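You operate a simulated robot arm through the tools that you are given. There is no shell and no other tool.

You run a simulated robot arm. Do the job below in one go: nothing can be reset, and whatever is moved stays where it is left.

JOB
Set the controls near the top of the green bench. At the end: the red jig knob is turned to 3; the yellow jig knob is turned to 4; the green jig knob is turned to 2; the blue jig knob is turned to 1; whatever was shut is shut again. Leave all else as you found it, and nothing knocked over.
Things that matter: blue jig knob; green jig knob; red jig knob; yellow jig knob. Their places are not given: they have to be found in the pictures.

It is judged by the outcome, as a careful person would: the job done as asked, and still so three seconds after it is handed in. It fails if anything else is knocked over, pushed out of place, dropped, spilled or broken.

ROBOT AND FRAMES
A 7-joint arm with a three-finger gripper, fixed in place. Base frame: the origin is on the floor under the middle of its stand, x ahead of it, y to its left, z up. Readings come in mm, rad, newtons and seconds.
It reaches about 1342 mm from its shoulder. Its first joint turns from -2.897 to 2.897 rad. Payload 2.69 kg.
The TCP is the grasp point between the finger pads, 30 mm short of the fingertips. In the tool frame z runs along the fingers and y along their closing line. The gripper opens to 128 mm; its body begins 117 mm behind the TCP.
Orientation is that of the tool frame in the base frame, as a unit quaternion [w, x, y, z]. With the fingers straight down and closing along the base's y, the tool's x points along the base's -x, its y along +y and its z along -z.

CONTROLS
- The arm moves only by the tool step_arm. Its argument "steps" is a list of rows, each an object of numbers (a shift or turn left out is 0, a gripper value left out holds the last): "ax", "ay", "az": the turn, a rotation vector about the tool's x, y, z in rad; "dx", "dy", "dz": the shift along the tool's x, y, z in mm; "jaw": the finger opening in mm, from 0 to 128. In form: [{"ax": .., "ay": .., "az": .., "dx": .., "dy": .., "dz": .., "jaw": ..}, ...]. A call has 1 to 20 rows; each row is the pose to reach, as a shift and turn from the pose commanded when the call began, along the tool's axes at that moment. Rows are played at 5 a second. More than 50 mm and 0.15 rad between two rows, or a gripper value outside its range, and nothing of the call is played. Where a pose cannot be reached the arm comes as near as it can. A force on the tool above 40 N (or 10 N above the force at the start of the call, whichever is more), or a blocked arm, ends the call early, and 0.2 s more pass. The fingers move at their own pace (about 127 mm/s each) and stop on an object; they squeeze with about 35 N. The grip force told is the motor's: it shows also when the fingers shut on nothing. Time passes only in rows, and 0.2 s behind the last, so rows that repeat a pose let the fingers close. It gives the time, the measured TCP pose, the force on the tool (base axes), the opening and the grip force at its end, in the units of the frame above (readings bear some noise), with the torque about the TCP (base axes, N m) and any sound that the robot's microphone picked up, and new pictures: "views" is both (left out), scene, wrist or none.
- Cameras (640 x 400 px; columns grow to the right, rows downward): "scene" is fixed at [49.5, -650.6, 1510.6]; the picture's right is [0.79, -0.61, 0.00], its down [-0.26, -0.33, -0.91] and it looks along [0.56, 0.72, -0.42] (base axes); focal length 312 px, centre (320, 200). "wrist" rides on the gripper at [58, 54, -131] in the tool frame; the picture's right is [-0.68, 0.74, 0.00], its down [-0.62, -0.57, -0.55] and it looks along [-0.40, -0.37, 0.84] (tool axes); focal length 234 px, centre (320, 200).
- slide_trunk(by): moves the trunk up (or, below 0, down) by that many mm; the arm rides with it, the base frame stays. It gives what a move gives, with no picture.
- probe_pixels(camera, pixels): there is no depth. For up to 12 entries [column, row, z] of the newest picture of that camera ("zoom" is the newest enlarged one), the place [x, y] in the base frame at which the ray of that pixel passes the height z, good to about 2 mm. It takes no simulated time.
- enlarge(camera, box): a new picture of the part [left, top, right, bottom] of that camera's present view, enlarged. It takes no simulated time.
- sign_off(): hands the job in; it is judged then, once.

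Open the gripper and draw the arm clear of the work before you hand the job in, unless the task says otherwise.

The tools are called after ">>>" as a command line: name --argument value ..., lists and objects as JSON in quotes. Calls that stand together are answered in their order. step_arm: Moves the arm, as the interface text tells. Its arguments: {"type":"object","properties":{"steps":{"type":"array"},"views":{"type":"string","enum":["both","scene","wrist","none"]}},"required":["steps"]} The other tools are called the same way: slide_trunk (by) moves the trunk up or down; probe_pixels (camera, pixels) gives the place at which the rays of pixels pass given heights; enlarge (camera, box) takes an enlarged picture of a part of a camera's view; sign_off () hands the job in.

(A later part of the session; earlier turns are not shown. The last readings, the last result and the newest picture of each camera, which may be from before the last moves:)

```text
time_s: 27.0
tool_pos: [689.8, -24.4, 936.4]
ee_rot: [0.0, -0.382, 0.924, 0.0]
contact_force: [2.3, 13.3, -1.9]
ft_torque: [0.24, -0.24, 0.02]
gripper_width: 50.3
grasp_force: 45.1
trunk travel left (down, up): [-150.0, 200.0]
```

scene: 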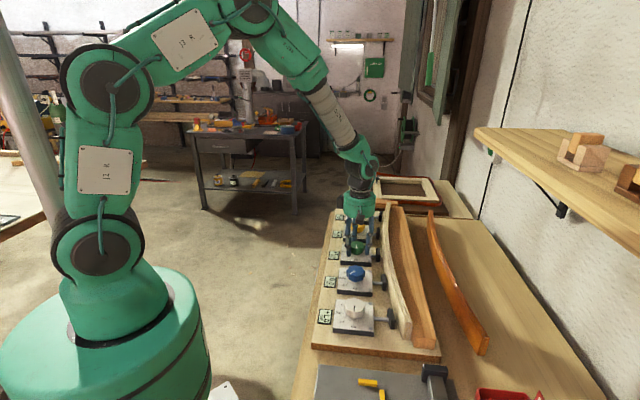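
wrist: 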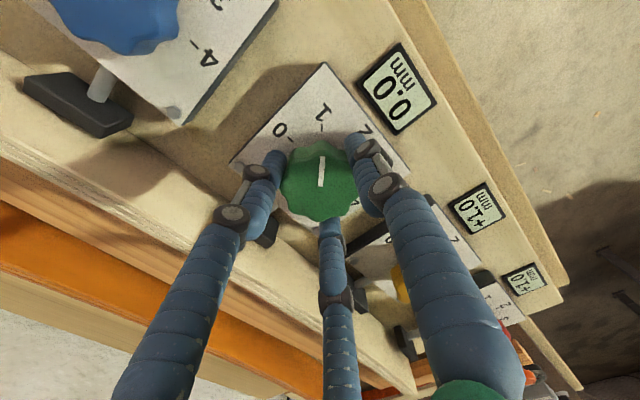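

At position 1 the green readout shows 0.0, but the job asks for 2. I'll continue the remaining 45°.

>>> step_arm --steps '[{"az": 0.1, "jaw": 40}, {"az": 0.2}, {"az": 0.3}, {"az": 0.4}, {"az": 0.5}, {"az": 0.6}, {"az": 0.7}, {"az": 0.7854}, {"az": 0.7854}, {"az": 0.7854}]' --views "wrist"

```text
time_s: 29.2
tool_pos: [690.3, -24.8, 936.9]
ee_rot: [0.0, 0.001, 1.0, 0.0]
contact_force: [-1.5, -5.8, 1.3]
ft_torque: [-0.4, 0.05, -0.02]
gripper_width: 50.4
grasp_force: 44.7
trunk travel left (down, up): [-150.0, 200.0]
```

wrist: 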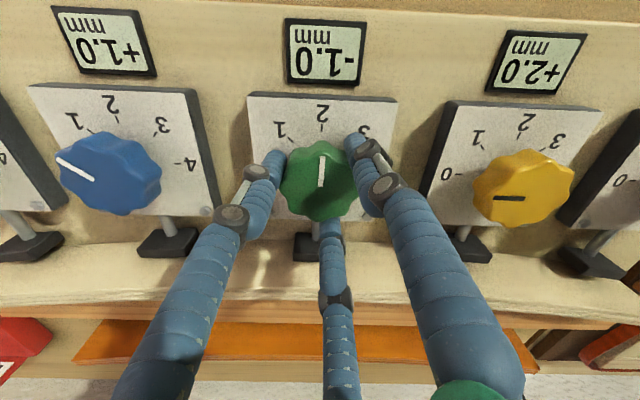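

Green's pointer now points straight at 2, and the neighbours' readouts changed only because the strip is coupled. I'll release and rise to verify.

>>> step_arm --steps '[{"jaw": 56}, {"jaw": 66}, {"jaw": 74}, {"jaw": 74}]' --views "none"

>>> step_arm --steps '[{"dz": -15, "jaw": 74}, {"dz": -30}, {"dz": -50}, {"dz": -63}, {"dz": -63}]' --views "wrist"

>>> enlarge --camera "wrist" --box '[230, 10, 430, 210]'

```text
time_s: 30.2
tool_pos: [689.7, -23.5, 936.1]
ee_rot: [-0.001, 0.0, 1.0, 0.0]
contact_force: [-0.1, 1.1, 0.1]
ft_torque: [-0.01, -0.01, 0.0]
gripper_width: 73.8
grasp_force: 0.1
trunk travel left (down, up): [-150.0, 200.0]
```

```text
time_s: 31.4
tool_pos: [690.1, -24.1, 1000.1]
ee_rot: [0.0, 0.0, 1.0, 0.0]
contact_force: [-0.2, -0.5, -0.1]
ft_torque: [0.01, -0.01, -0.02]
gripper_width: 73.9
grasp_force: 0.0
trunk travel left (down, up): [-150.0, 200.0]
```

wrist: 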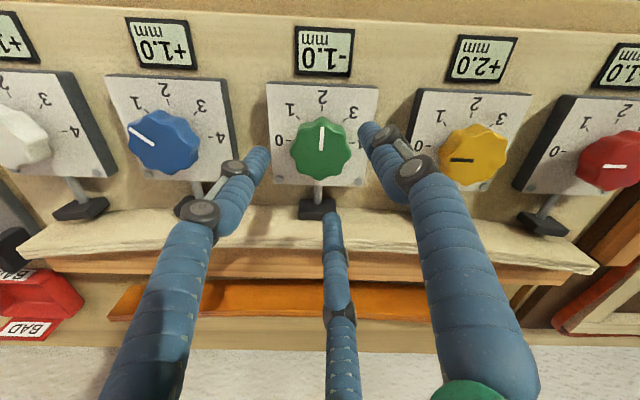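

```text
2.00 times, centred on (330, 110) of wrist
```

zoom: 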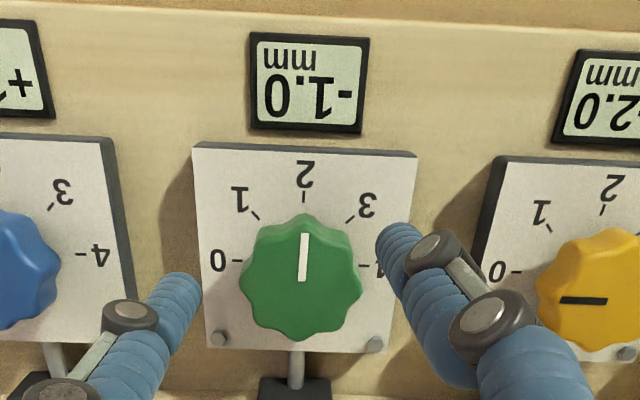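

Green is on 2. I'll move another 140 mm along the row to hover over yellow.

>>> step_arm --steps '[{"dx": -20, "dy": 20, "jaw": 74}, {"dx": -45, "dy": 45}, {"dx": -72, "dy": 72}, {"dx": -99, "dy": 99}, {"dx": -99, "dy": 99}, {"dx": -99, "dy": 99}]' --views "both"

>>> enlarge --camera "wrist" --box '[230, 30, 410, 210]'

```text
time_s: 32.8
tool_pos: [787.9, 75.6, 1000.8]
ee_rot: [-0.001, 0.0, 1.0, 0.0]
contact_force: [0.6, 0.6, -0.7]
ft_torque: [-0.04, 0.04, 0.02]
gripper_width: 73.8
grasp_force: 0.0
trunk travel left (down, up): [-150.0, 200.0]
```

scene: 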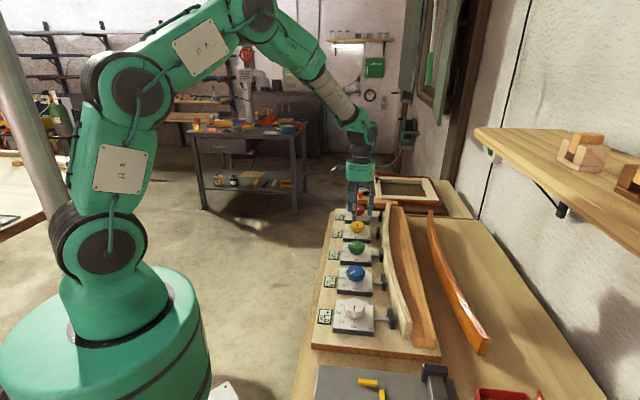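
wrist: 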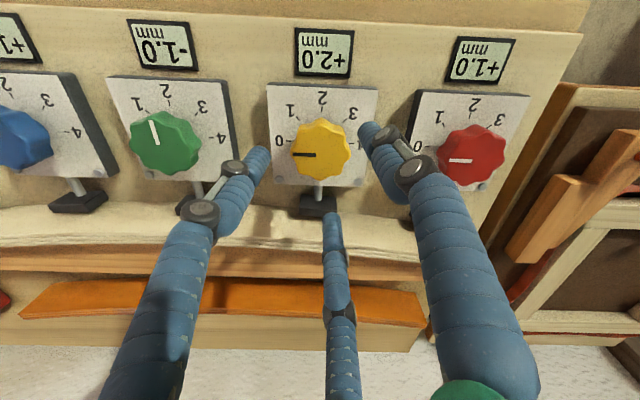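

```text
2.22 times, centred on (320, 120) of wrist
```

zoom: 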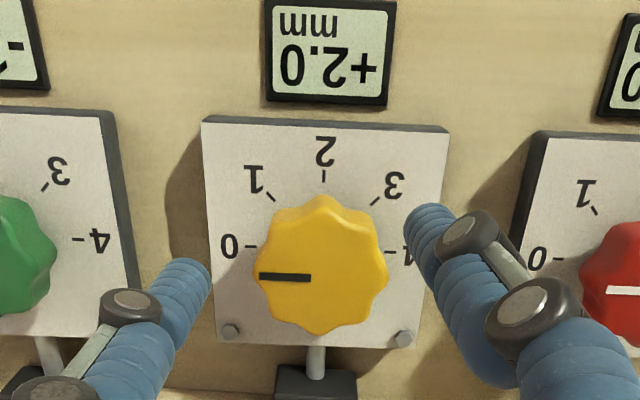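

Yellow's plate is at nearly the same pixels as green's was when aligned. I'll nudge about 1 mm and pre-rotate 90° counter-clockwise; yellow's 180° will take two 90° grips.

>>> step_arm --steps '[{"dx": -0.5, "dy": -1.0, "az": -0.131, "jaw": 74}, {"dx": -0.5, "dy": -1.0, "az": -0.262}, {"dx": -0.5, "dy": -1.0, "az": -0.393}, {"dx": -0.5, "dy": -1.0, "az": -0.524}, {"dx": -0.5, "dy": -1.0, "az": -0.655}, {"dx": -0.5, "dy": -1.0, "az": -0.785}, {"dx": -0.5, "dy": -1.0, "az": -0.916}, {"dx": -0.5, "dy": -1.0, "az": -1.047}, {"dx": -0.5, "dy": -1.0, "az": -1.178}, {"dx": -0.5, "dy": -1.0, "az": -1.309}, {"dx": -0.5, "dy": -1.0, "az": -1.44}, {"dx": -0.5, "dy": -1.0, "az": -1.5708}, {"dx": -0.5, "dy": -1.0, "az": -1.5708}, {"dx": -0.5, "dy": -1.0, "az": -1.5708}]' --views "wrist"

>>> enlarge --camera "wrist" --box '[240, 90, 400, 210]'

```text
time_s: 35.8
tool_pos: [789.1, 72.6, 1000.3]
ee_rot: [0.0, -0.707, 0.707, 0.0]
contact_force: [-0.9, -0.4, -0.1]
ft_torque: [-0.01, -0.02, 0.01]
gripper_width: 73.7
grasp_force: 0.1
trunk travel left (down, up): [-150.0, 200.0]
```

wrist: 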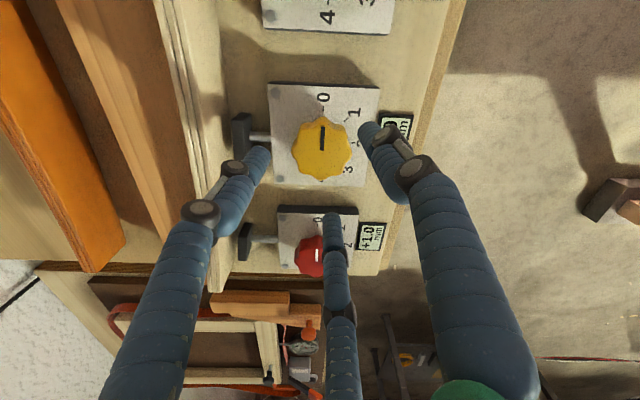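

```text
3.33 times, centred on (320, 150) of wrist
```

zoom: 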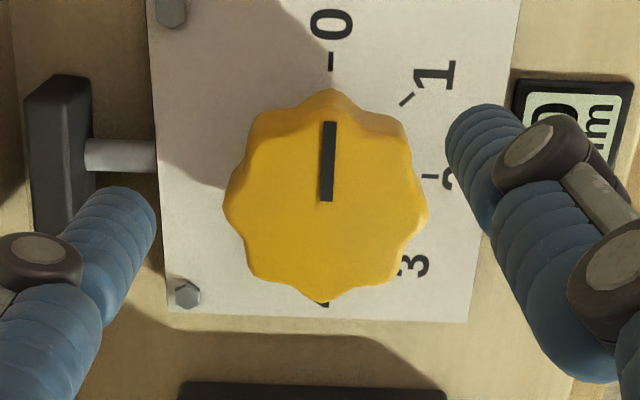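

Yellow sits about 1 px to the right of where green was in this view. I'll nudge 1 mm accordingly, descend, and close lightly.

>>> step_arm --steps '[{"dx": -0.6, "dy": 1.0, "dz": 12, "jaw": 74}, {"dx": -0.6, "dy": 1.0, "dz": 24}, {"dx": -0.6, "dy": 1.0, "dz": 36}, {"dx": -0.6, "dy": 1.0, "dz": 48}, {"dx": -0.6, "dy": 1.0, "dz": 57}, {"dx": -0.6, "dy": 1.0, "dz": 64}, {"dx": -0.6, "dy": 1.0, "dz": 64, "jaw": 66}, {"dx": -0.6, "dy": 1.0, "dz": 64, "jaw": 58}, {"dx": -0.6, "dy": 1.0, "dz": 64, "jaw": 56}]' --views "wrist"

>>> step_arm --steps '[{"jaw": 53}, {"jaw": 50}, {"jaw": 48}, {"jaw": 48}]' --views "none"

```text
time_s: 37.8
tool_pos: [787.9, 74.7, 936.8]
ee_rot: [0.0, 0.707, -0.707, -0.001]
contact_force: [0.0, -0.3, 0.4]
ft_torque: [0.01, 0.02, -0.01]
gripper_width: 56.0
grasp_force: 0.0
trunk travel left (down, up): [-150.0, 200.0]
```

wrist: 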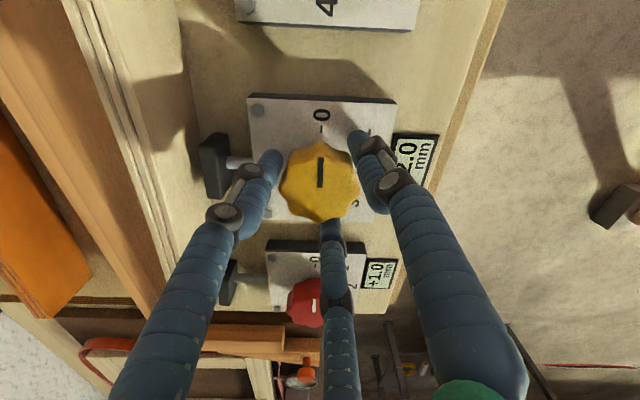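

```text
time_s: 38.8
tool_pos: [787.9, 73.4, 936.0]
ee_rot: [-0.001, -0.707, 0.707, 0.0]
contact_force: [2.5, 4.0, 0.4]
ft_torque: [0.05, 0.01, 0.01]
gripper_width: 51.8
grasp_force: 3.1
trunk travel left (down, up): [-150.0, 200.0]
```

The side force is small at (2.5, 4.0) N. I'll make a 0.7 mm correction, close fully, and turn the first 90°.

>>> step_arm --steps '[{"dx": -0.4, "dy": -0.2, "jaw": 50}, {"dx": -0.7, "dy": -0.3, "jaw": 46}, {"dx": -0.7, "dy": -0.3, "jaw": 42}, {"dx": -0.7, "dy": -0.3, "jaw": 40}]' --views "none"

>>> step_arm --steps '[{"az": 0.1, "jaw": 40}, {"az": 0.2}, {"az": 0.3}, {"az": 0.4}, {"az": 0.5}, {"az": 0.6}, {"az": 0.7}, {"az": 0.7854}, {"az": 0.7854}]' --views "wrist"

```text
time_s: 39.8
tool_pos: [787.7, 73.9, 936.4]
ee_rot: [0.001, 0.707, -0.707, 0.001]
contact_force: [4.9, -3.6, 4.7]
ft_torque: [-0.1, -0.11, -0.02]
gripper_width: 50.2
grasp_force: 45.4
trunk travel left (down, up): [-150.0, 200.0]
```

```text
time_s: 41.8
tool_pos: [787.8, 75.0, 935.9]
ee_rot: [0.0, -0.382, 0.924, -0.001]
contact_force: [4.9, 5.2, 9.9]
ft_torque: [0.16, -0.08, 0.0]
gripper_width: 50.2
grasp_force: 44.8
trunk travel left (down, up): [-150.0, 200.0]
```

wrist: 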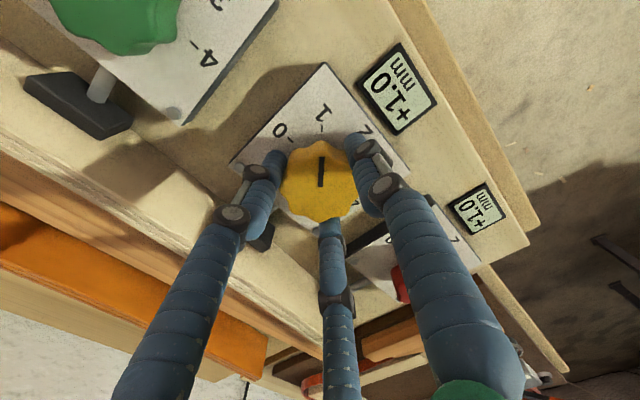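

Yellow follows and is now at 1. I'll turn the next 45° to position 2.

>>> step_arm --steps '[{"az": 0.1, "jaw": 40}, {"az": 0.2}, {"az": 0.3}, {"az": 0.4}, {"az": 0.5}, {"az": 0.6}, {"az": 0.7}, {"az": 0.7854}, {"az": 0.7854}]' --views "wrist"

```text
time_s: 43.8
tool_pos: [787.9, 74.9, 934.8]
ee_rot: [0.0, 0.0, 1.0, 0.0]
contact_force: [7.0, -7.0, 10.1]
ft_torque: [-0.28, -0.32, -0.02]
gripper_width: 50.3
grasp_force: 44.7
trunk travel left (down, up): [-150.0, 200.0]
```

wrist: 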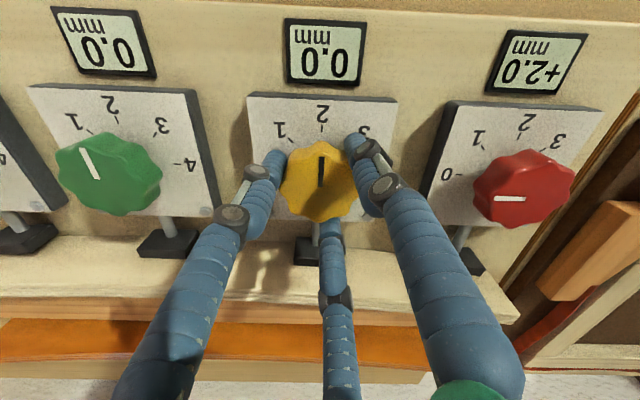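

Yellow is at 2. I'll open, rise 40 mm clear of the knob, and rotate back 90° for the second grip.

>>> step_arm --steps '[{"jaw": 56}, {"jaw": 66}, {"jaw": 74}, {"jaw": 74}, {"dz": -15}, {"dz": -30}, {"dz": -42}, {"dz": -42}]' --views "wrist"

>>> step_arm --steps '[{"az": -0.131, "jaw": 74}, {"az": -0.262}, {"az": -0.393}, {"az": -0.524}, {"az": -0.655}, {"az": -0.785}, {"az": -0.916}, {"az": -1.047}, {"az": -1.178}, {"az": -1.309}, {"az": -1.44}, {"az": -1.5708}, {"az": -1.5708}]' --views "wrist"

>>> enlarge --camera "wrist" --box '[240, 90, 400, 230]'

```text
time_s: 45.6
tool_pos: [787.9, 74.2, 979.7]
ee_rot: [0.0, 0.001, 1.0, 0.0]
contact_force: [0.4, -0.2, -0.1]
ft_torque: [-0.02, -0.02, 0.04]
gripper_width: 74.1
grasp_force: 0.1
trunk travel left (down, up): [-150.0, 200.0]
```

wrist: 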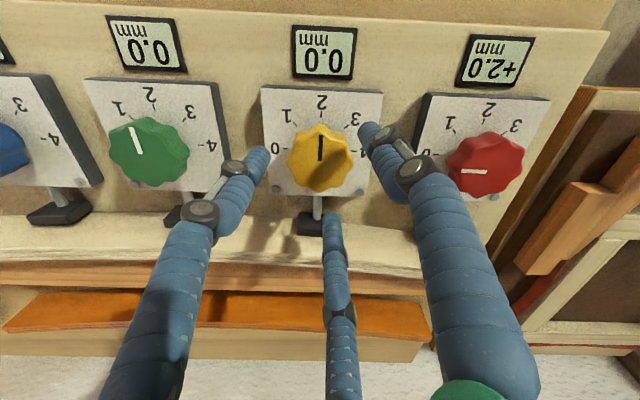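

```text
time_s: 48.4
tool_pos: [789.1, 74.6, 978.4]
ee_rot: [-0.001, 0.708, -0.707, -0.001]
contact_force: [0.5, -0.3, -0.1]
ft_torque: [-0.01, 0.04, 0.0]
gripper_width: 74.2
grasp_force: 0.1
trunk travel left (down, up): [-150.0, 200.0]
```

wrist: 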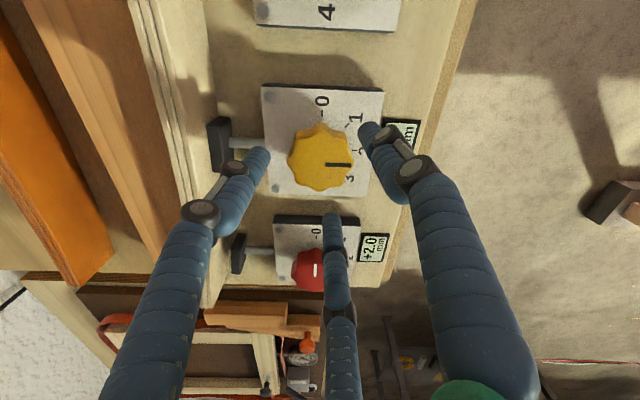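

```text
2.86 times, centred on (320, 160) of wrist
```

zoom: 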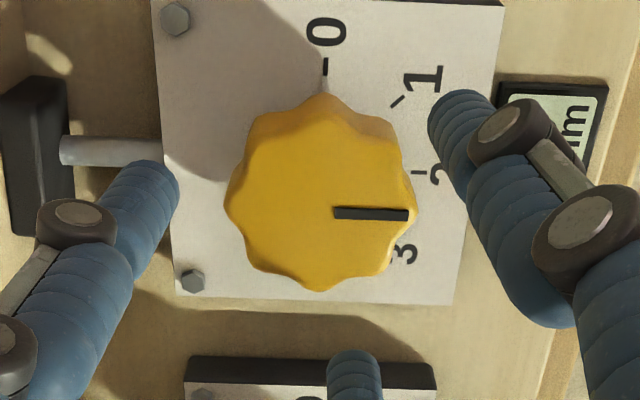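

Yellow's pointer is right at 2 and the tool is centred at the start angle again. I'll descend 42 mm and close for the second 90°.

>>> step_arm --steps '[{"dz": 12, "jaw": 74}, {"dz": 24}, {"dz": 34}, {"dz": 42}, {"dz": 42, "jaw": 66}, {"dz": 42, "jaw": 58}, {"dz": 42, "jaw": 52}, {"dz": 42, "jaw": 48}, {"dz": 42, "jaw": 48}]' --views "wrist"

```text
time_s: 50.4
tool_pos: [789.9, 73.5, 934.1]
ee_rot: [0.0, -0.707, 0.707, 0.001]
contact_force: [0.2, 5.3, -0.5]
ft_torque: [0.15, -0.01, 0.0]
gripper_width: 50.3
grasp_force: 45.3
trunk travel left (down, up): [-150.0, 200.0]
```

wrist: 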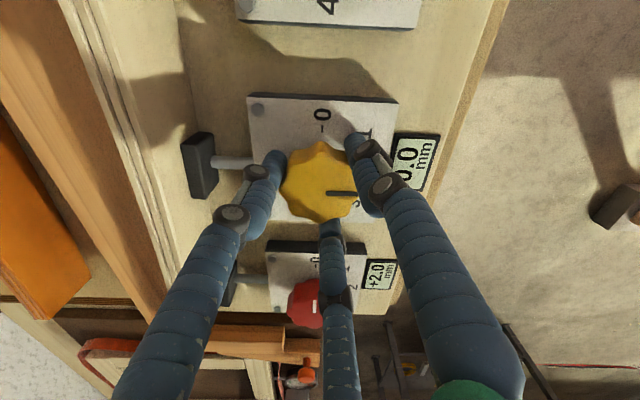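

The grip is at 45 N with little side force. I'll turn the next 45° to position 3 and then 45° more to 4, checking between.

>>> step_arm --steps '[{"jaw": 40}, {"az": 0.1}, {"az": 0.2}, {"az": 0.3}, {"az": 0.4}, {"az": 0.5}, {"az": 0.6}, {"az": 0.7}, {"az": 0.7854}, {"az": 0.7854}]' --views "wrist"

>>> step_arm --steps '[{"az": 0.1, "jaw": 40}, {"az": 0.2}, {"az": 0.3}, {"az": 0.4}, {"az": 0.5}, {"az": 0.6}, {"az": 0.7}, {"az": 0.7854}, {"az": 0.7854}]' --views "wrist"

```text
time_s: 52.6
tool_pos: [788.3, 73.9, 935.0]
ee_rot: [0.0, -0.382, 0.924, 0.0]
contact_force: [2.4, 0.7, -8.5]
ft_torque: [0.01, -0.08, -0.02]
gripper_width: 50.1
grasp_force: 45.1
trunk travel left (down, up): [-150.0, 200.0]
```

wrist: 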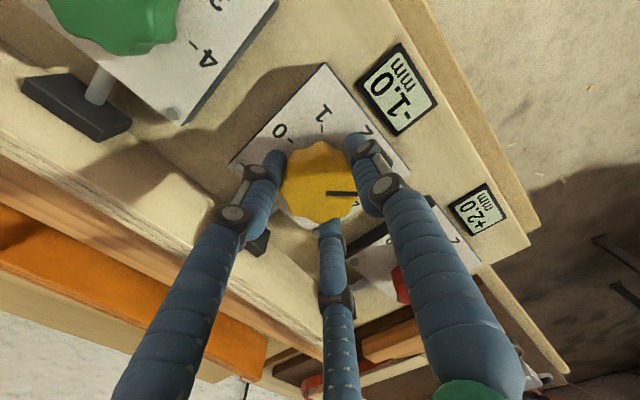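

```text
time_s: 54.6
tool_pos: [789.4, 73.7, 936.0]
ee_rot: [-0.001, 0.001, 1.0, 0.001]
contact_force: [0.2, -8.6, -16.4]
ft_torque: [-0.36, 0.14, 0.01]
gripper_width: 50.4
grasp_force: 44.9
trunk travel left (down, up): [-150.0, 200.0]
```

wrist: 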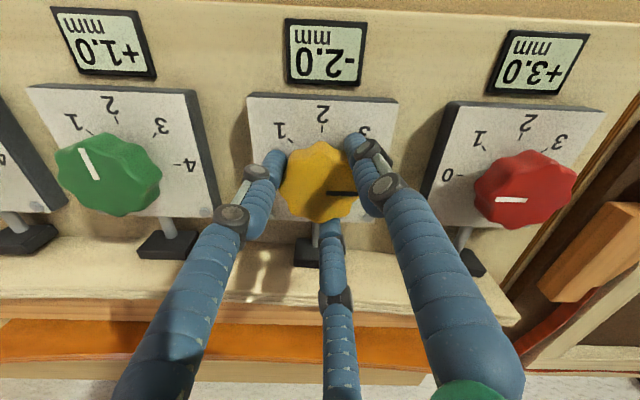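

Yellow's pointer is at 4. I'll open, rise and verify.

>>> step_arm --steps '[{"jaw": 56}, {"jaw": 66}, {"jaw": 74}, {"jaw": 74}, {"dz": -15}, {"dz": -30}, {"dz": -50}, {"dz": -64}, {"dz": -64}]' --views "both"

>>> enlarge --camera "wrist" --box '[230, 10, 430, 210]'

```text
time_s: 56.6
tool_pos: [785.7, 75.4, 1000.2]
ee_rot: [-0.001, -0.001, 1.0, 0.0]
contact_force: [-0.2, -0.2, -0.2]
ft_torque: [0.02, -0.01, -0.02]
gripper_width: 73.9
grasp_force: 0.1
trunk travel left (down, up): [-150.0, 200.0]
```

scene: 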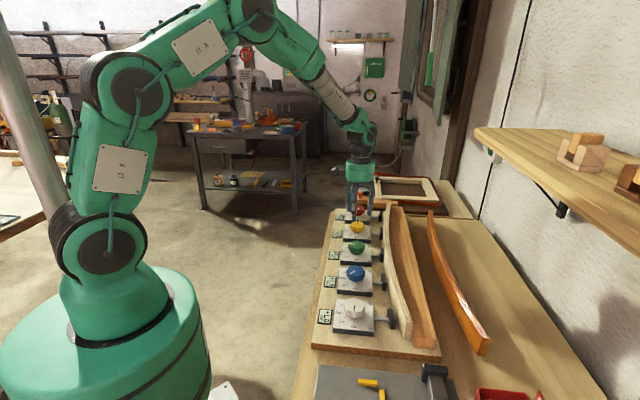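
wrist: 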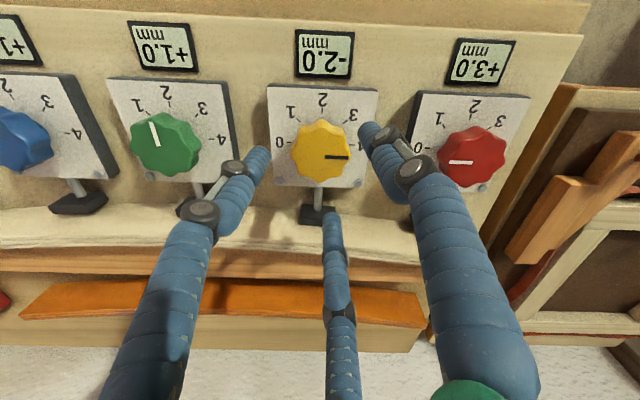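

```text
2.00 times, centred on (330, 110) of wrist
```

zoom: 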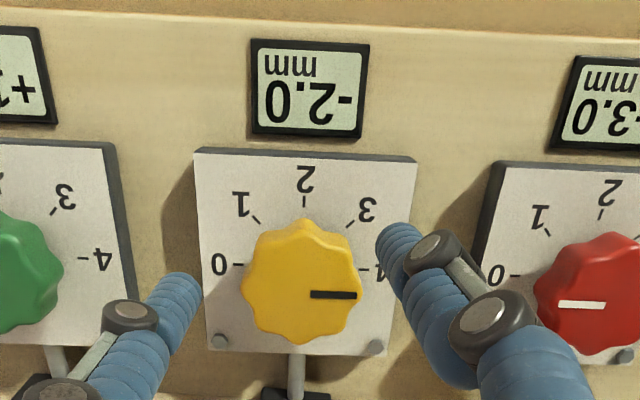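

Yellow is on 4. Before moving to red I'll check how close the frame and clamp beyond it are.

>>> enlarge --camera "scene" --box '[325, 165, 465, 245]'

>>> enlarge --camera "wrist" --box '[420, 20, 640, 260]'

```text
4.57 times, centred on (395, 205) of scene
```

zoom: 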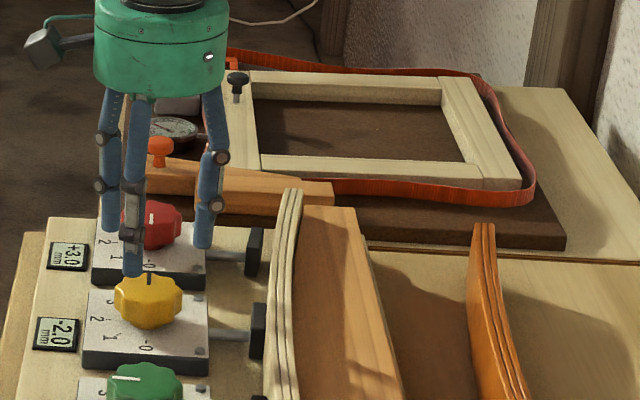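

```text
1.67 times, centred on (530, 140) of wrist
```

zoom: 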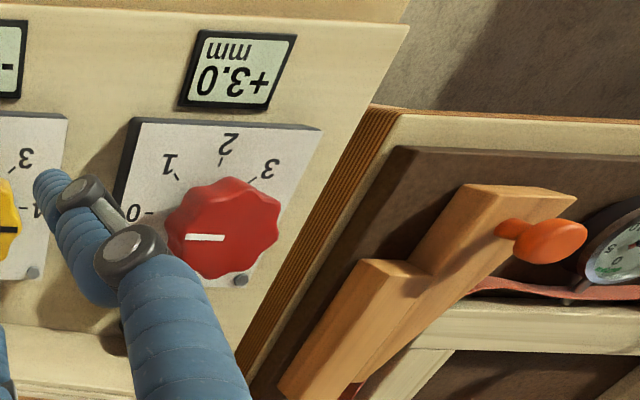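

A strap-clamp lever lies just beyond red. I'll estimate its height and distance from both views.

>>> probe_pixels --camera "zoom" --pixels '[[285, 382, 880], [285, 382, 920], [285, 382, 960], [365, 262, 880], [365, 262, 920], [365, 262, 960], [470, 186, 880], [470, 186, 920], [470, 186, 960]]'

>>> probe_pixels --camera "scene" --pixels '[[398, 201.5, 880], [398, 201.5, 920], [398, 201.5, 960], [373, 199, 880], [373, 199, 920], [373, 199, 960], [355, 197, 880], [355, 197, 920], [355, 197, 960]]'

```text
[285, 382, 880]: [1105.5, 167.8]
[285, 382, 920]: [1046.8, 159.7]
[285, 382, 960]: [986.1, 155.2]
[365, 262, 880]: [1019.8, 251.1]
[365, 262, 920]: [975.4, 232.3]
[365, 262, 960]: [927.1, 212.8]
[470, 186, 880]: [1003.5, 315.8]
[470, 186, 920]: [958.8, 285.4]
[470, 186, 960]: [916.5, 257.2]
```

```text
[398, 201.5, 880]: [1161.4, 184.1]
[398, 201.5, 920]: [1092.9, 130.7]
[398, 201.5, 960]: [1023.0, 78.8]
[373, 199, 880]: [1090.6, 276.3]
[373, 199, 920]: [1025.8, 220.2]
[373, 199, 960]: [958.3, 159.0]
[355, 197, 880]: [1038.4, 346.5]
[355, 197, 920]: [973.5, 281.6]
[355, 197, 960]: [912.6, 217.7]
```

The lever's nearest corner is about 105 mm from the red axis, well outside the finger radius of ~55 mm. I'll move on to hover over red.

>>> step_arm --steps '[{"dx": -20, "dy": 20, "jaw": 74}, {"dx": -45, "dy": 45}, {"dx": -72, "dy": 72}, {"dx": -99, "dy": 99}, {"dx": -99, "dy": 99}, {"dx": -99, "dy": 99}]' --views "both"

>>> enlarge --camera "wrist" --box '[230, 30, 410, 210]'

```text
time_s: 58.0
tool_pos: [888.6, 173.6, 1000.3]
ee_rot: [0.0, 0.0, 1.0, 0.0]
contact_force: [-0.1, 0.0, 0.9]
ft_torque: [0.02, 0.03, 0.01]
gripper_width: 74.0
grasp_force: 0.1
trunk travel left (down, up): [-150.0, 200.0]
```

scene: 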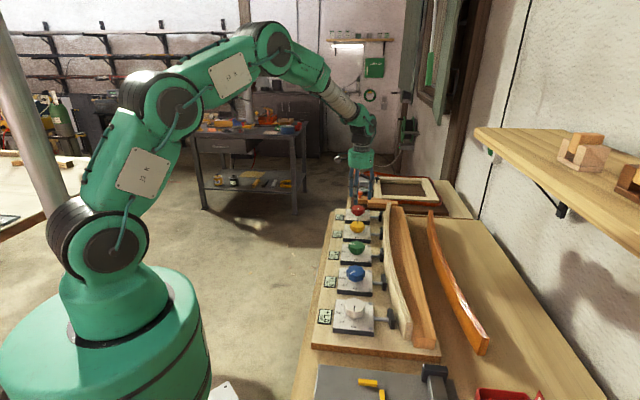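
wrist: 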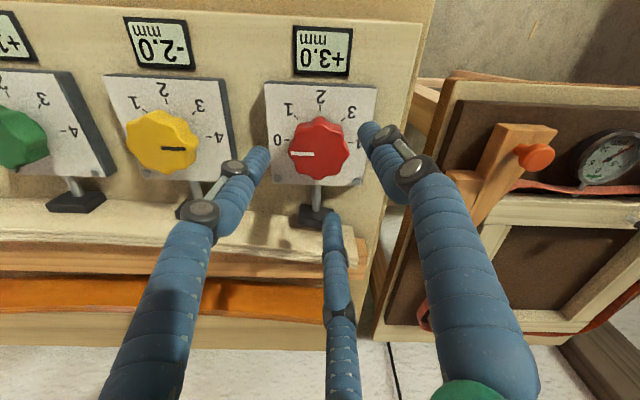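

```text
2.22 times, centred on (320, 120) of wrist
```

zoom: 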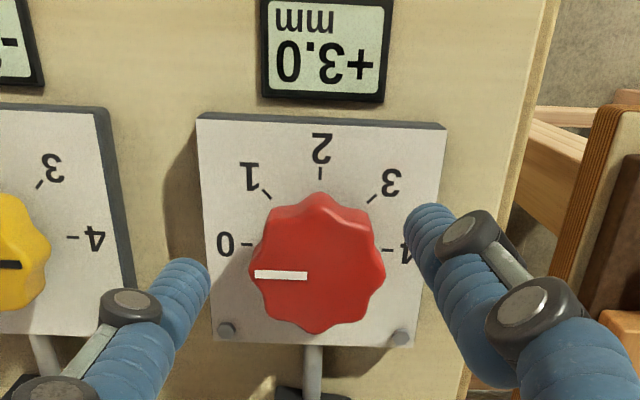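

Comparing plate pixels with yellow when it was aligned, red is offset about (-3.3, +0.4) mm from the TCP. I'll correct that and pre-rotate 90° counter-clockwise.

>>> step_arm --steps '[{"dx": 2, "dy": 0.4, "az": -0.131, "jaw": 74}, {"dx": 3.3, "dy": 0.4, "az": -0.262}, {"dx": 3.3, "dy": 0.4, "az": -0.393}, {"dx": 3.3, "dy": 0.4, "az": -0.524}, {"dx": 3.3, "dy": 0.4, "az": -0.655}, {"dx": 3.3, "dy": 0.4, "az": -0.785}, {"dx": 3.3, "dy": 0.4, "az": -0.916}, {"dx": 3.3, "dy": 0.4, "az": -1.047}, {"dx": 3.3, "dy": 0.4, "az": -1.178}, {"dx": 3.3, "dy": 0.4, "az": -1.309}, {"dx": 3.3, "dy": 0.4, "az": -1.44}, {"dx": 3.3, "dy": 0.4, "az": -1.5708}, {"dx": 3.3, "dy": 0.4, "az": -1.5708}, {"dx": 3.3, "dy": 0.4, "az": -1.5708}]' --views "wrist"

>>> enlarge --camera "wrist" --box '[240, 90, 400, 210]'

```text
time_s: 61.0
tool_pos: [883.6, 172.1, 1000.1]
ee_rot: [-0.001, -0.707, 0.707, 0.0]
contact_force: [0.0, 0.0, 0.7]
ft_torque: [-0.01, 0.02, -0.02]
gripper_width: 73.9
grasp_force: 0.1
trunk travel left (down, up): [-150.0, 200.0]
```

wrist: 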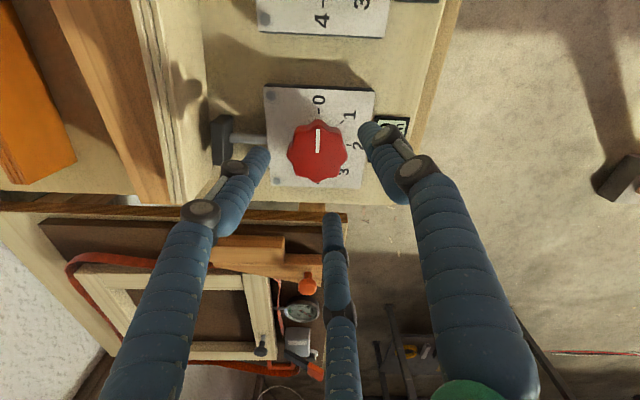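

```text
3.33 times, centred on (320, 150) of wrist
```

zoom: 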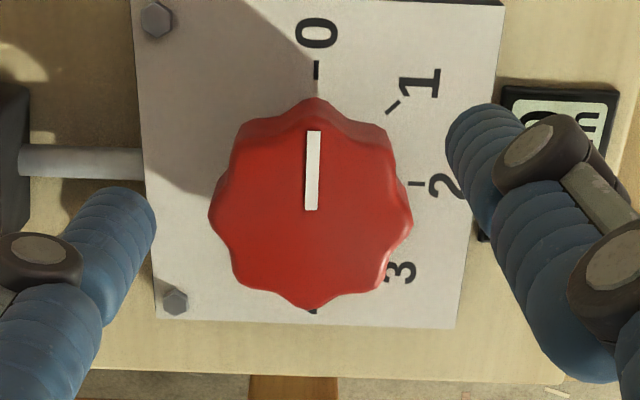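

In this view red's ticks are about 14 zoom px left and 7 down of where yellow's were, which calls for about +4 mm in x. I'll shift and look again before descending.

>>> step_arm --steps '[{"dx": -0.2, "dy": -2, "jaw": 74}, {"dx": -0.4, "dy": -4}, {"dx": -0.4, "dy": -4}, {"dx": -0.4, "dy": -4}]' --views "wrist"

>>> enlarge --camera "wrist" --box '[240, 90, 400, 210]'

```text
time_s: 62.0
tool_pos: [888.2, 175.2, 999.7]
ee_rot: [0.0, 0.707, -0.707, -0.001]
contact_force: [0.6, 0.2, 0.6]
ft_torque: [0.0, 0.04, -0.02]
gripper_width: 74.1
grasp_force: 0.1
trunk travel left (down, up): [-150.0, 200.0]
```

wrist: 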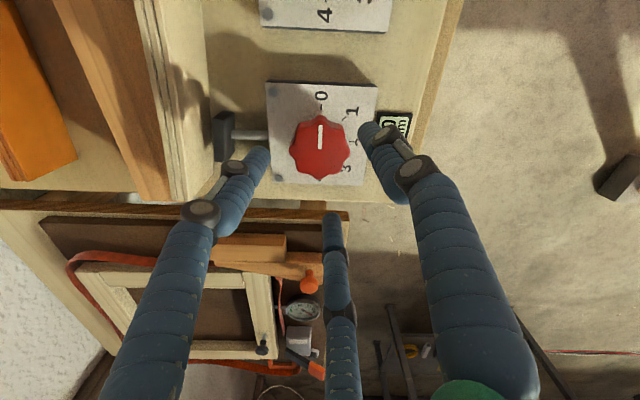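

```text
3.33 times, centred on (320, 150) of wrist
```

zoom: 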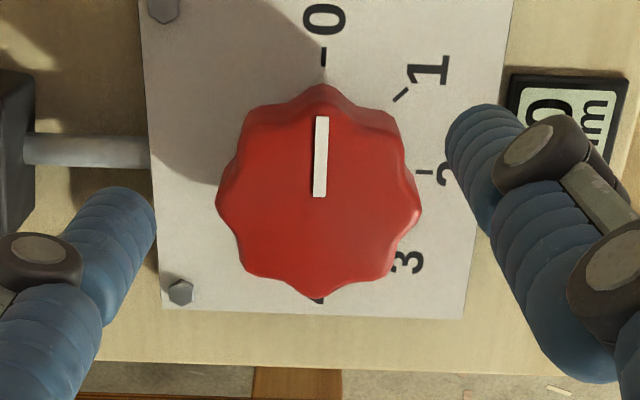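

Now it is within about 1 mm, with red needing about -1.2 mm in y. I'll apply that while descending, then close lightly.

>>> step_arm --steps '[{"dx": 1.0, "dz": 12, "jaw": 74}, {"dx": 1.0, "dz": 24}, {"dx": 1.0, "dz": 36}, {"dx": 1.0, "dz": 48}, {"dx": 1.0, "dz": 57}, {"dx": 1.0, "dz": 64}, {"dx": 1.0, "dz": 64, "jaw": 66}, {"dx": 1.0, "dz": 64, "jaw": 58}, {"dx": 1.0, "dz": 64, "jaw": 56}]' --views "wrist"

>>> step_arm --steps '[{"jaw": 53}, {"jaw": 50}, {"jaw": 48}, {"jaw": 48}]' --views "none"

```text
time_s: 64.0
tool_pos: [887.5, 173.0, 936.8]
ee_rot: [-0.001, -0.707, 0.707, 0.0]
contact_force: [0.2, -0.2, -0.3]
ft_torque: [0.0, 0.01, -0.01]
gripper_width: 56.0
grasp_force: 0.0
trunk travel left (down, up): [-150.0, 200.0]
```

wrist: 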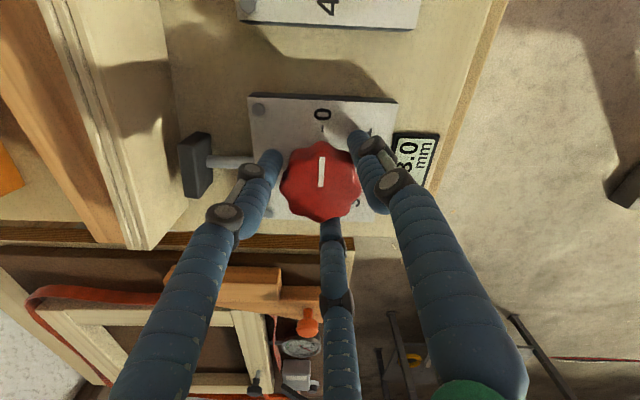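

```text
time_s: 65.0
tool_pos: [887.4, 173.3, 936.6]
ee_rot: [0.001, 0.708, -0.707, 0.0]
contact_force: [0.7, 4.0, 1.6]
ft_torque: [0.12, 0.01, -0.05]
gripper_width: 50.4
grasp_force: 45.1
trunk travel left (down, up): [-150.0, 200.0]
```

Red is gripped at 45 N with only 4 N of side force. I'll turn 45° to position 1, then another 45° to 2.

>>> step_arm --steps '[{"jaw": 40}, {"az": 0.1}, {"az": 0.2}, {"az": 0.3}, {"az": 0.4}, {"az": 0.5}, {"az": 0.6}, {"az": 0.7}, {"az": 0.7854}, {"az": 0.7854}]' --views "wrist"

>>> step_arm --steps '[{"az": 0.1, "jaw": 40}, {"az": 0.2}, {"az": 0.3}, {"az": 0.4}, {"az": 0.5}, {"az": 0.6}, {"az": 0.7}, {"az": 0.7854}, {"az": 0.7854}]' --views "wrist"

```text
time_s: 67.2
tool_pos: [887.3, 173.6, 936.5]
ee_rot: [0.0, -0.381, 0.924, 0.0]
contact_force: [-11.7, -2.1, 4.3]
ft_torque: [0.01, 0.42, -0.01]
gripper_width: 50.2
grasp_force: 45.0
trunk travel left (down, up): [-150.0, 200.0]
```

wrist: 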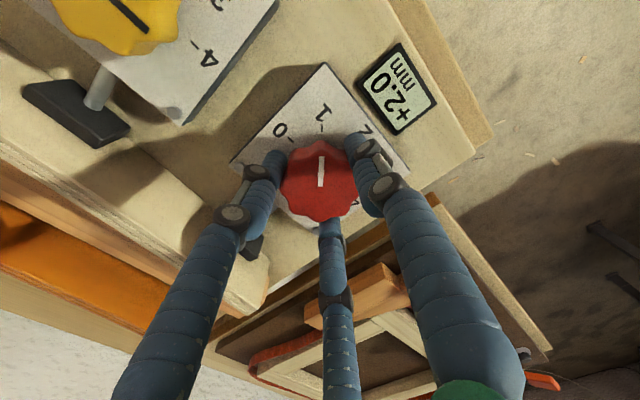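

```text
time_s: 69.2
tool_pos: [887.6, 172.8, 936.4]
ee_rot: [0.0, 0.001, 1.0, 0.0]
contact_force: [-11.4, -0.5, 6.9]
ft_torque: [0.04, 0.07, 0.0]
gripper_width: 50.2
grasp_force: 45.4
trunk travel left (down, up): [-150.0, 200.0]
```

wrist: 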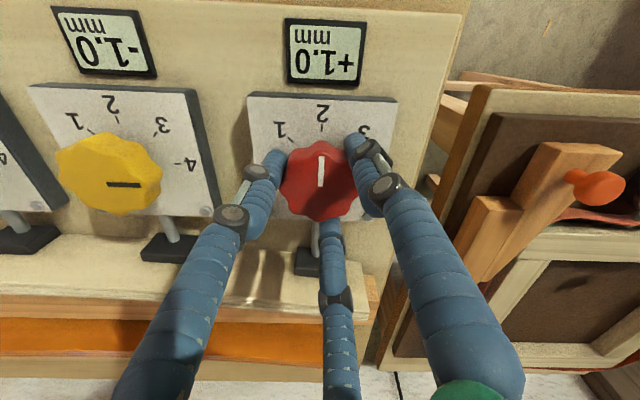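

Red is at 2. I'll open, rise, rotate back 45° (with a 1 mm shift in -x for the -11 N bias), and regrip for the last 45°.

>>> step_arm --steps '[{"jaw": 56}, {"jaw": 66}, {"jaw": 74}, {"jaw": 74}, {"dz": -15}, {"dz": -30}, {"dz": -42}, {"dx": 1, "dz": -42, "az": -0.131}, {"dx": 1, "dz": -42, "az": -0.262}, {"dx": 1, "dz": -42, "az": -0.393}, {"dx": 1, "dz": -42, "az": -0.524}, {"dx": 1, "dz": -42, "az": -0.655}, {"dx": 1, "dz": -42, "az": -0.7854}, {"dx": 1, "dz": -42, "az": -0.7854}]' --views "wrist"

>>> enlarge --camera "wrist" --box '[240, 90, 400, 230]'

```text
time_s: 72.2
tool_pos: [886.5, 174.5, 977.1]
ee_rot: [0.0, -0.383, 0.924, 0.0]
contact_force: [0.0, -0.3, 0.7]
ft_torque: [0.01, -0.03, -0.02]
gripper_width: 73.9
grasp_force: 0.1
trunk travel left (down, up): [-150.0, 200.0]
```

wrist: 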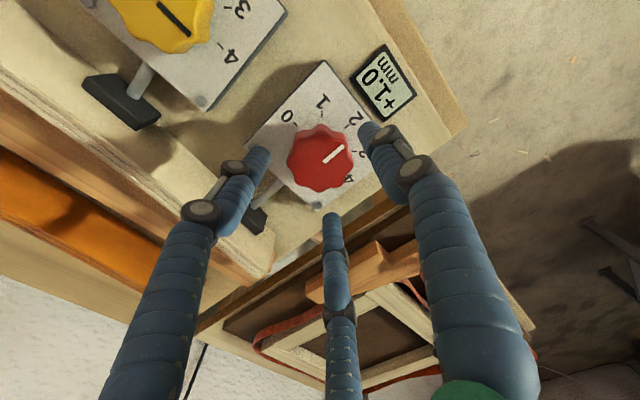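

```text
2.86 times, centred on (320, 160) of wrist
```

zoom: 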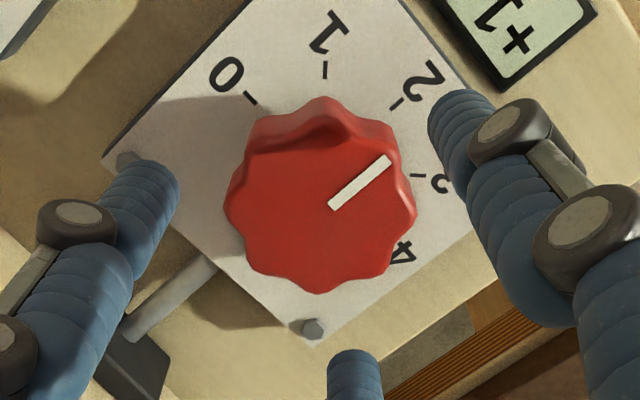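

The pointer sits at 2 and the tool is centred over the knob at the -45° start. I'll descend and close again.

>>> step_arm --steps '[{"dz": 12, "jaw": 74}, {"dz": 24}, {"dz": 34}, {"dz": 41}, {"dz": 41, "jaw": 66}, {"dz": 41, "jaw": 58}, {"dz": 41, "jaw": 53}, {"dz": 41, "jaw": 50}, {"dz": 41, "jaw": 48}, {"dz": 41, "jaw": 48}]' --views "wrist"

```text
time_s: 74.4
tool_pos: [886.8, 173.2, 936.4]
ee_rot: [0.0, -0.383, 0.924, 0.0]
contact_force: [-1.0, -4.2, 0.6]
ft_torque: [-0.12, -0.01, 0.01]
gripper_width: 51.5
grasp_force: 2.4
trunk travel left (down, up): [-150.0, 200.0]
```

wrist: 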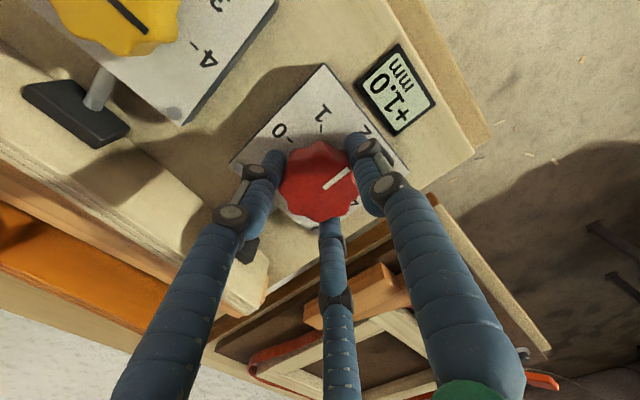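

The side force is a small -4 N in y. I'll trim 0.6 mm, close fully, and turn the final 45°.

>>> step_arm --steps '[{"dx": 0.4, "dy": -0.4, "jaw": 46}, {"dx": 0.4, "dy": -0.4, "jaw": 42}, {"dx": 0.4, "dy": -0.4, "jaw": 40}, {"dx": 0.4, "dy": -0.4, "jaw": 40}, {"dx": 0.4, "dy": -0.4, "az": 0.1}, {"dx": 0.4, "dy": -0.4, "az": 0.2}, {"dx": 0.4, "dy": -0.4, "az": 0.3}, {"dx": 0.4, "dy": -0.4, "az": 0.4}, {"dx": 0.4, "dy": -0.4, "az": 0.5}, {"dx": 0.4, "dy": -0.4, "az": 0.6}, {"dx": 0.4, "dy": -0.4, "az": 0.7}, {"dx": 0.4, "dy": -0.4, "az": 0.7854}, {"dx": 0.4, "dy": -0.4, "az": 0.7854}, {"dx": 0.4, "dy": -0.4, "az": 0.7854}]' --views "wrist"

```text
time_s: 77.4
tool_pos: [887.4, 173.1, 936.4]
ee_rot: [0.002, 0.001, 1.0, 0.0]
contact_force: [0.9, 12.6, 2.3]
ft_torque: [0.28, -0.25, 0.0]
gripper_width: 50.5
grasp_force: 44.5
trunk travel left (down, up): [-150.0, 200.0]
```

wrist: 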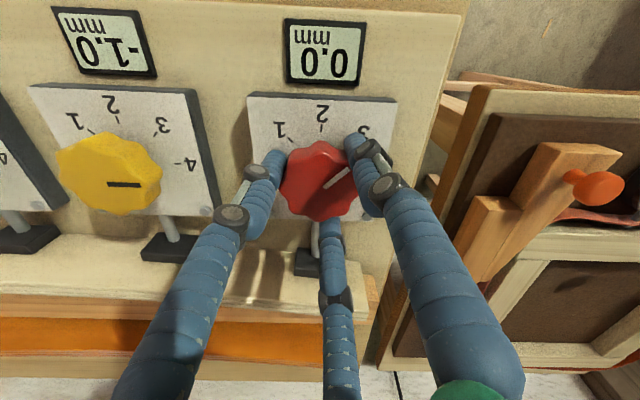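

Red now points at 3. I'll release, rise well clear, and check all the dials.

>>> step_arm --steps '[{"jaw": 56}, {"jaw": 66}, {"jaw": 74}, {"jaw": 74}, {"dz": -15}, {"dz": -30}, {"dz": -50}, {"dz": -64}, {"dz": -64}]' --views "wrist"

>>> enlarge --camera "wrist" --box '[230, 10, 430, 210]'

```text
time_s: 79.4
tool_pos: [886.3, 171.4, 999.9]
ee_rot: [0.0, 0.0, 1.0, 0.0]
contact_force: [-0.2, -0.3, 0.5]
ft_torque: [0.01, -0.03, -0.01]
gripper_width: 74.0
grasp_force: 0.1
trunk travel left (down, up): [-150.0, 200.0]
```

wrist: 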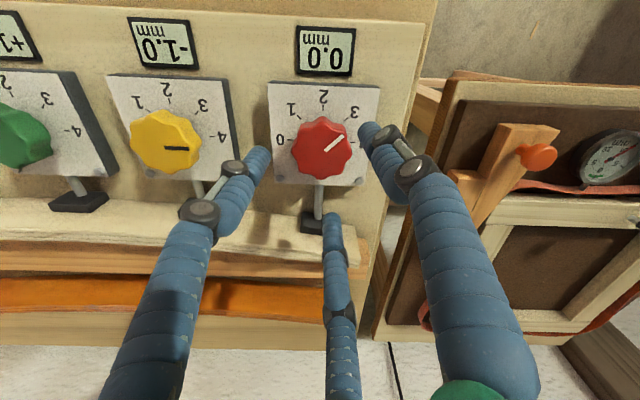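

```text
2.00 times, centred on (330, 110) of wrist
```

zoom: 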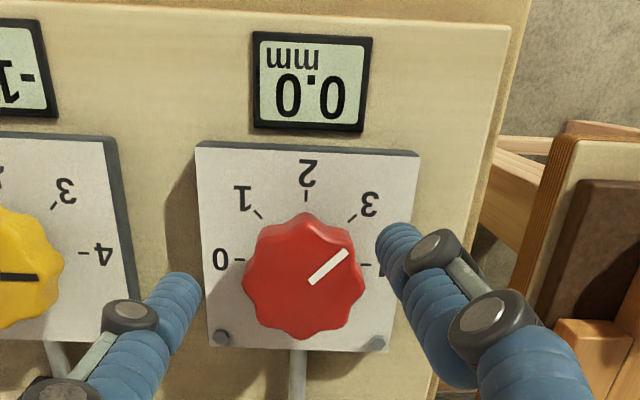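

Red is on 3 with its readout at 0.0. I'll rise and return to the starting pose with the gripper fully open for a full inspection.

>>> probe_pixels --camera "zoom" --pixels '[[311, 283, 930], [345, 252, 930], [255, 213, 900], [351, 217, 900], [238, 263, 900]]'

>>> step_arm --steps '[{"dz": -45, "jaw": 74}, {"dz": -90}, {"dz": -135}, {"dz": -180}, {"dz": -220}, {"dz": -250}, {"dx": 30, "dy": -35, "dz": -250}, {"dx": 60, "dy": -70, "dz": -250}, {"dx": 90, "dy": -105, "dz": -250}, {"dx": 120, "dy": -140, "dz": -250}, {"dx": 150, "dy": -175, "dz": -250}, {"dx": 180, "dy": -210, "dz": -250}, {"dx": 210, "dy": -245, "dz": -250}, {"dx": 240, "dy": -280, "dz": -250}, {"dx": 269, "dy": -314, "dz": -250}, {"dx": 269, "dy": -314, "dz": -250, "jaw": 128}, {"dx": 269, "dy": -314, "dz": -250, "jaw": 128}]' --views "both"

>>> enlarge --camera "scene" --box '[310, 190, 450, 360]'

>>> enlarge --camera "wrist" --box '[190, 0, 400, 140]'

>>> enlarge --camera "wrist" --box '[360, 0, 600, 150]'

```text
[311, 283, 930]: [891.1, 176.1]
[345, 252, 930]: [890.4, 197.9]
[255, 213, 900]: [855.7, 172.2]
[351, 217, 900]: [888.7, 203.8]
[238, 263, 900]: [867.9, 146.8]
```

```text
time_s: 83.0
tool_pos: [616.1, -141.4, 1248.6]
ee_rot: [-0.001, 0.0, 1.0, 0.0]
contact_force: [0.5, 0.5, -0.6]
ft_torque: [-0.03, 0.01, -0.01]
gripper_width: 128.0
grasp_force: 0.1
trunk travel left (down, up): [-150.0, 200.0]
```

scene: 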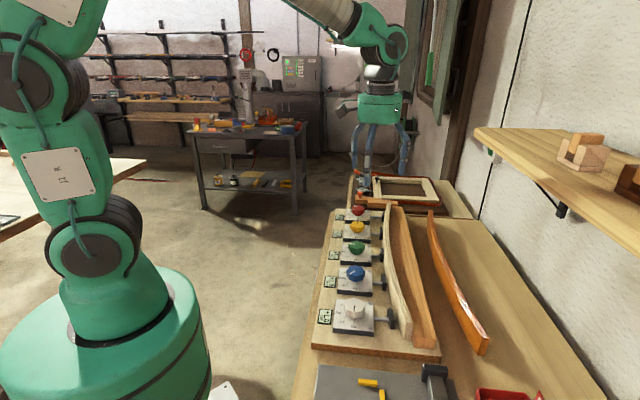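
wrist: 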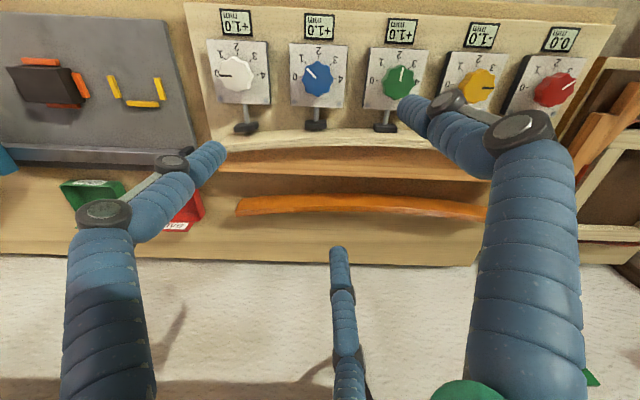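

```text
2.35 times, centred on (380, 275) of scene
```

zoom: 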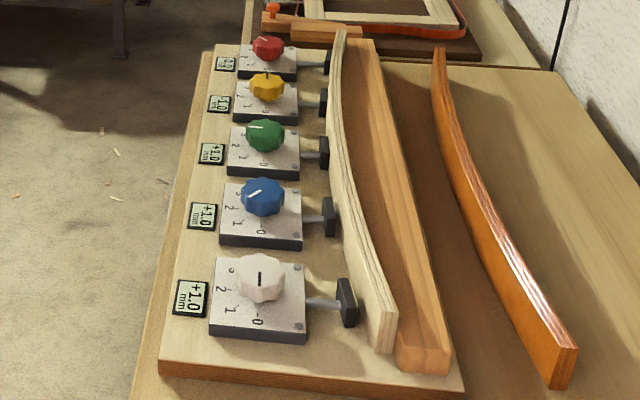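

```text
2.86 times, centred on (295, 70) of wrist
```

zoom: 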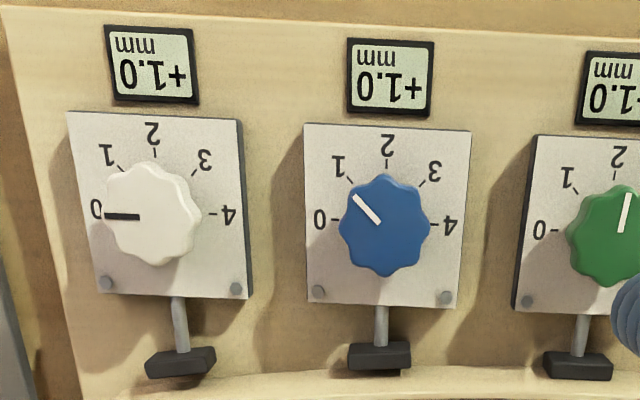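

```text
2.67 times, centred on (480, 75) of wrist
```

zoom: 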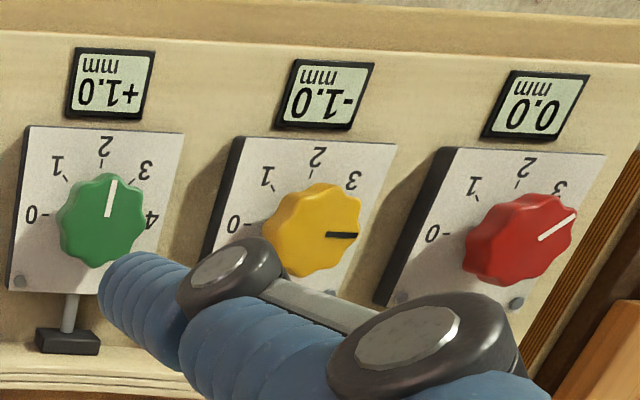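

All four pointers look right and white is still at 0. I'll enlarge further to measure the yellow and green pointer angles before signing off.

>>> enlarge --camera "wrist" --box '[440, 40, 520, 110]'

>>> probe_pixels --camera "wrist" --pixels '[[399.9, 80.6, 930], [402.1, 67.5, 930], [482, 88.5, 930], [494.2, 88, 930], [562, 89.5, 930], [575, 80, 930], [307.5, 68.5, 930], [315.5, 77, 930]]'

```text
5.71 times, centred on (480, 75) of wrist
```

zoom: 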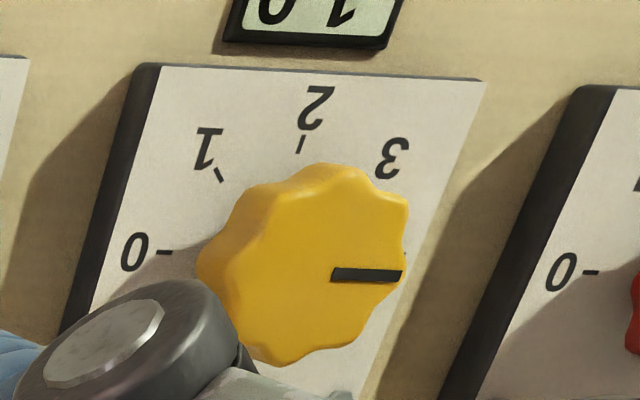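

```text
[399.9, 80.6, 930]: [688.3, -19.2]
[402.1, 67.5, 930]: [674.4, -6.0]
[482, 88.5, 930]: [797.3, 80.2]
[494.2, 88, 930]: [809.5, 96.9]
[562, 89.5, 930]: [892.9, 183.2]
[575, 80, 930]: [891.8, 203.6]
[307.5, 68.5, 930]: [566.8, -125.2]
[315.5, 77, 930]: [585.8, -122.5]
```

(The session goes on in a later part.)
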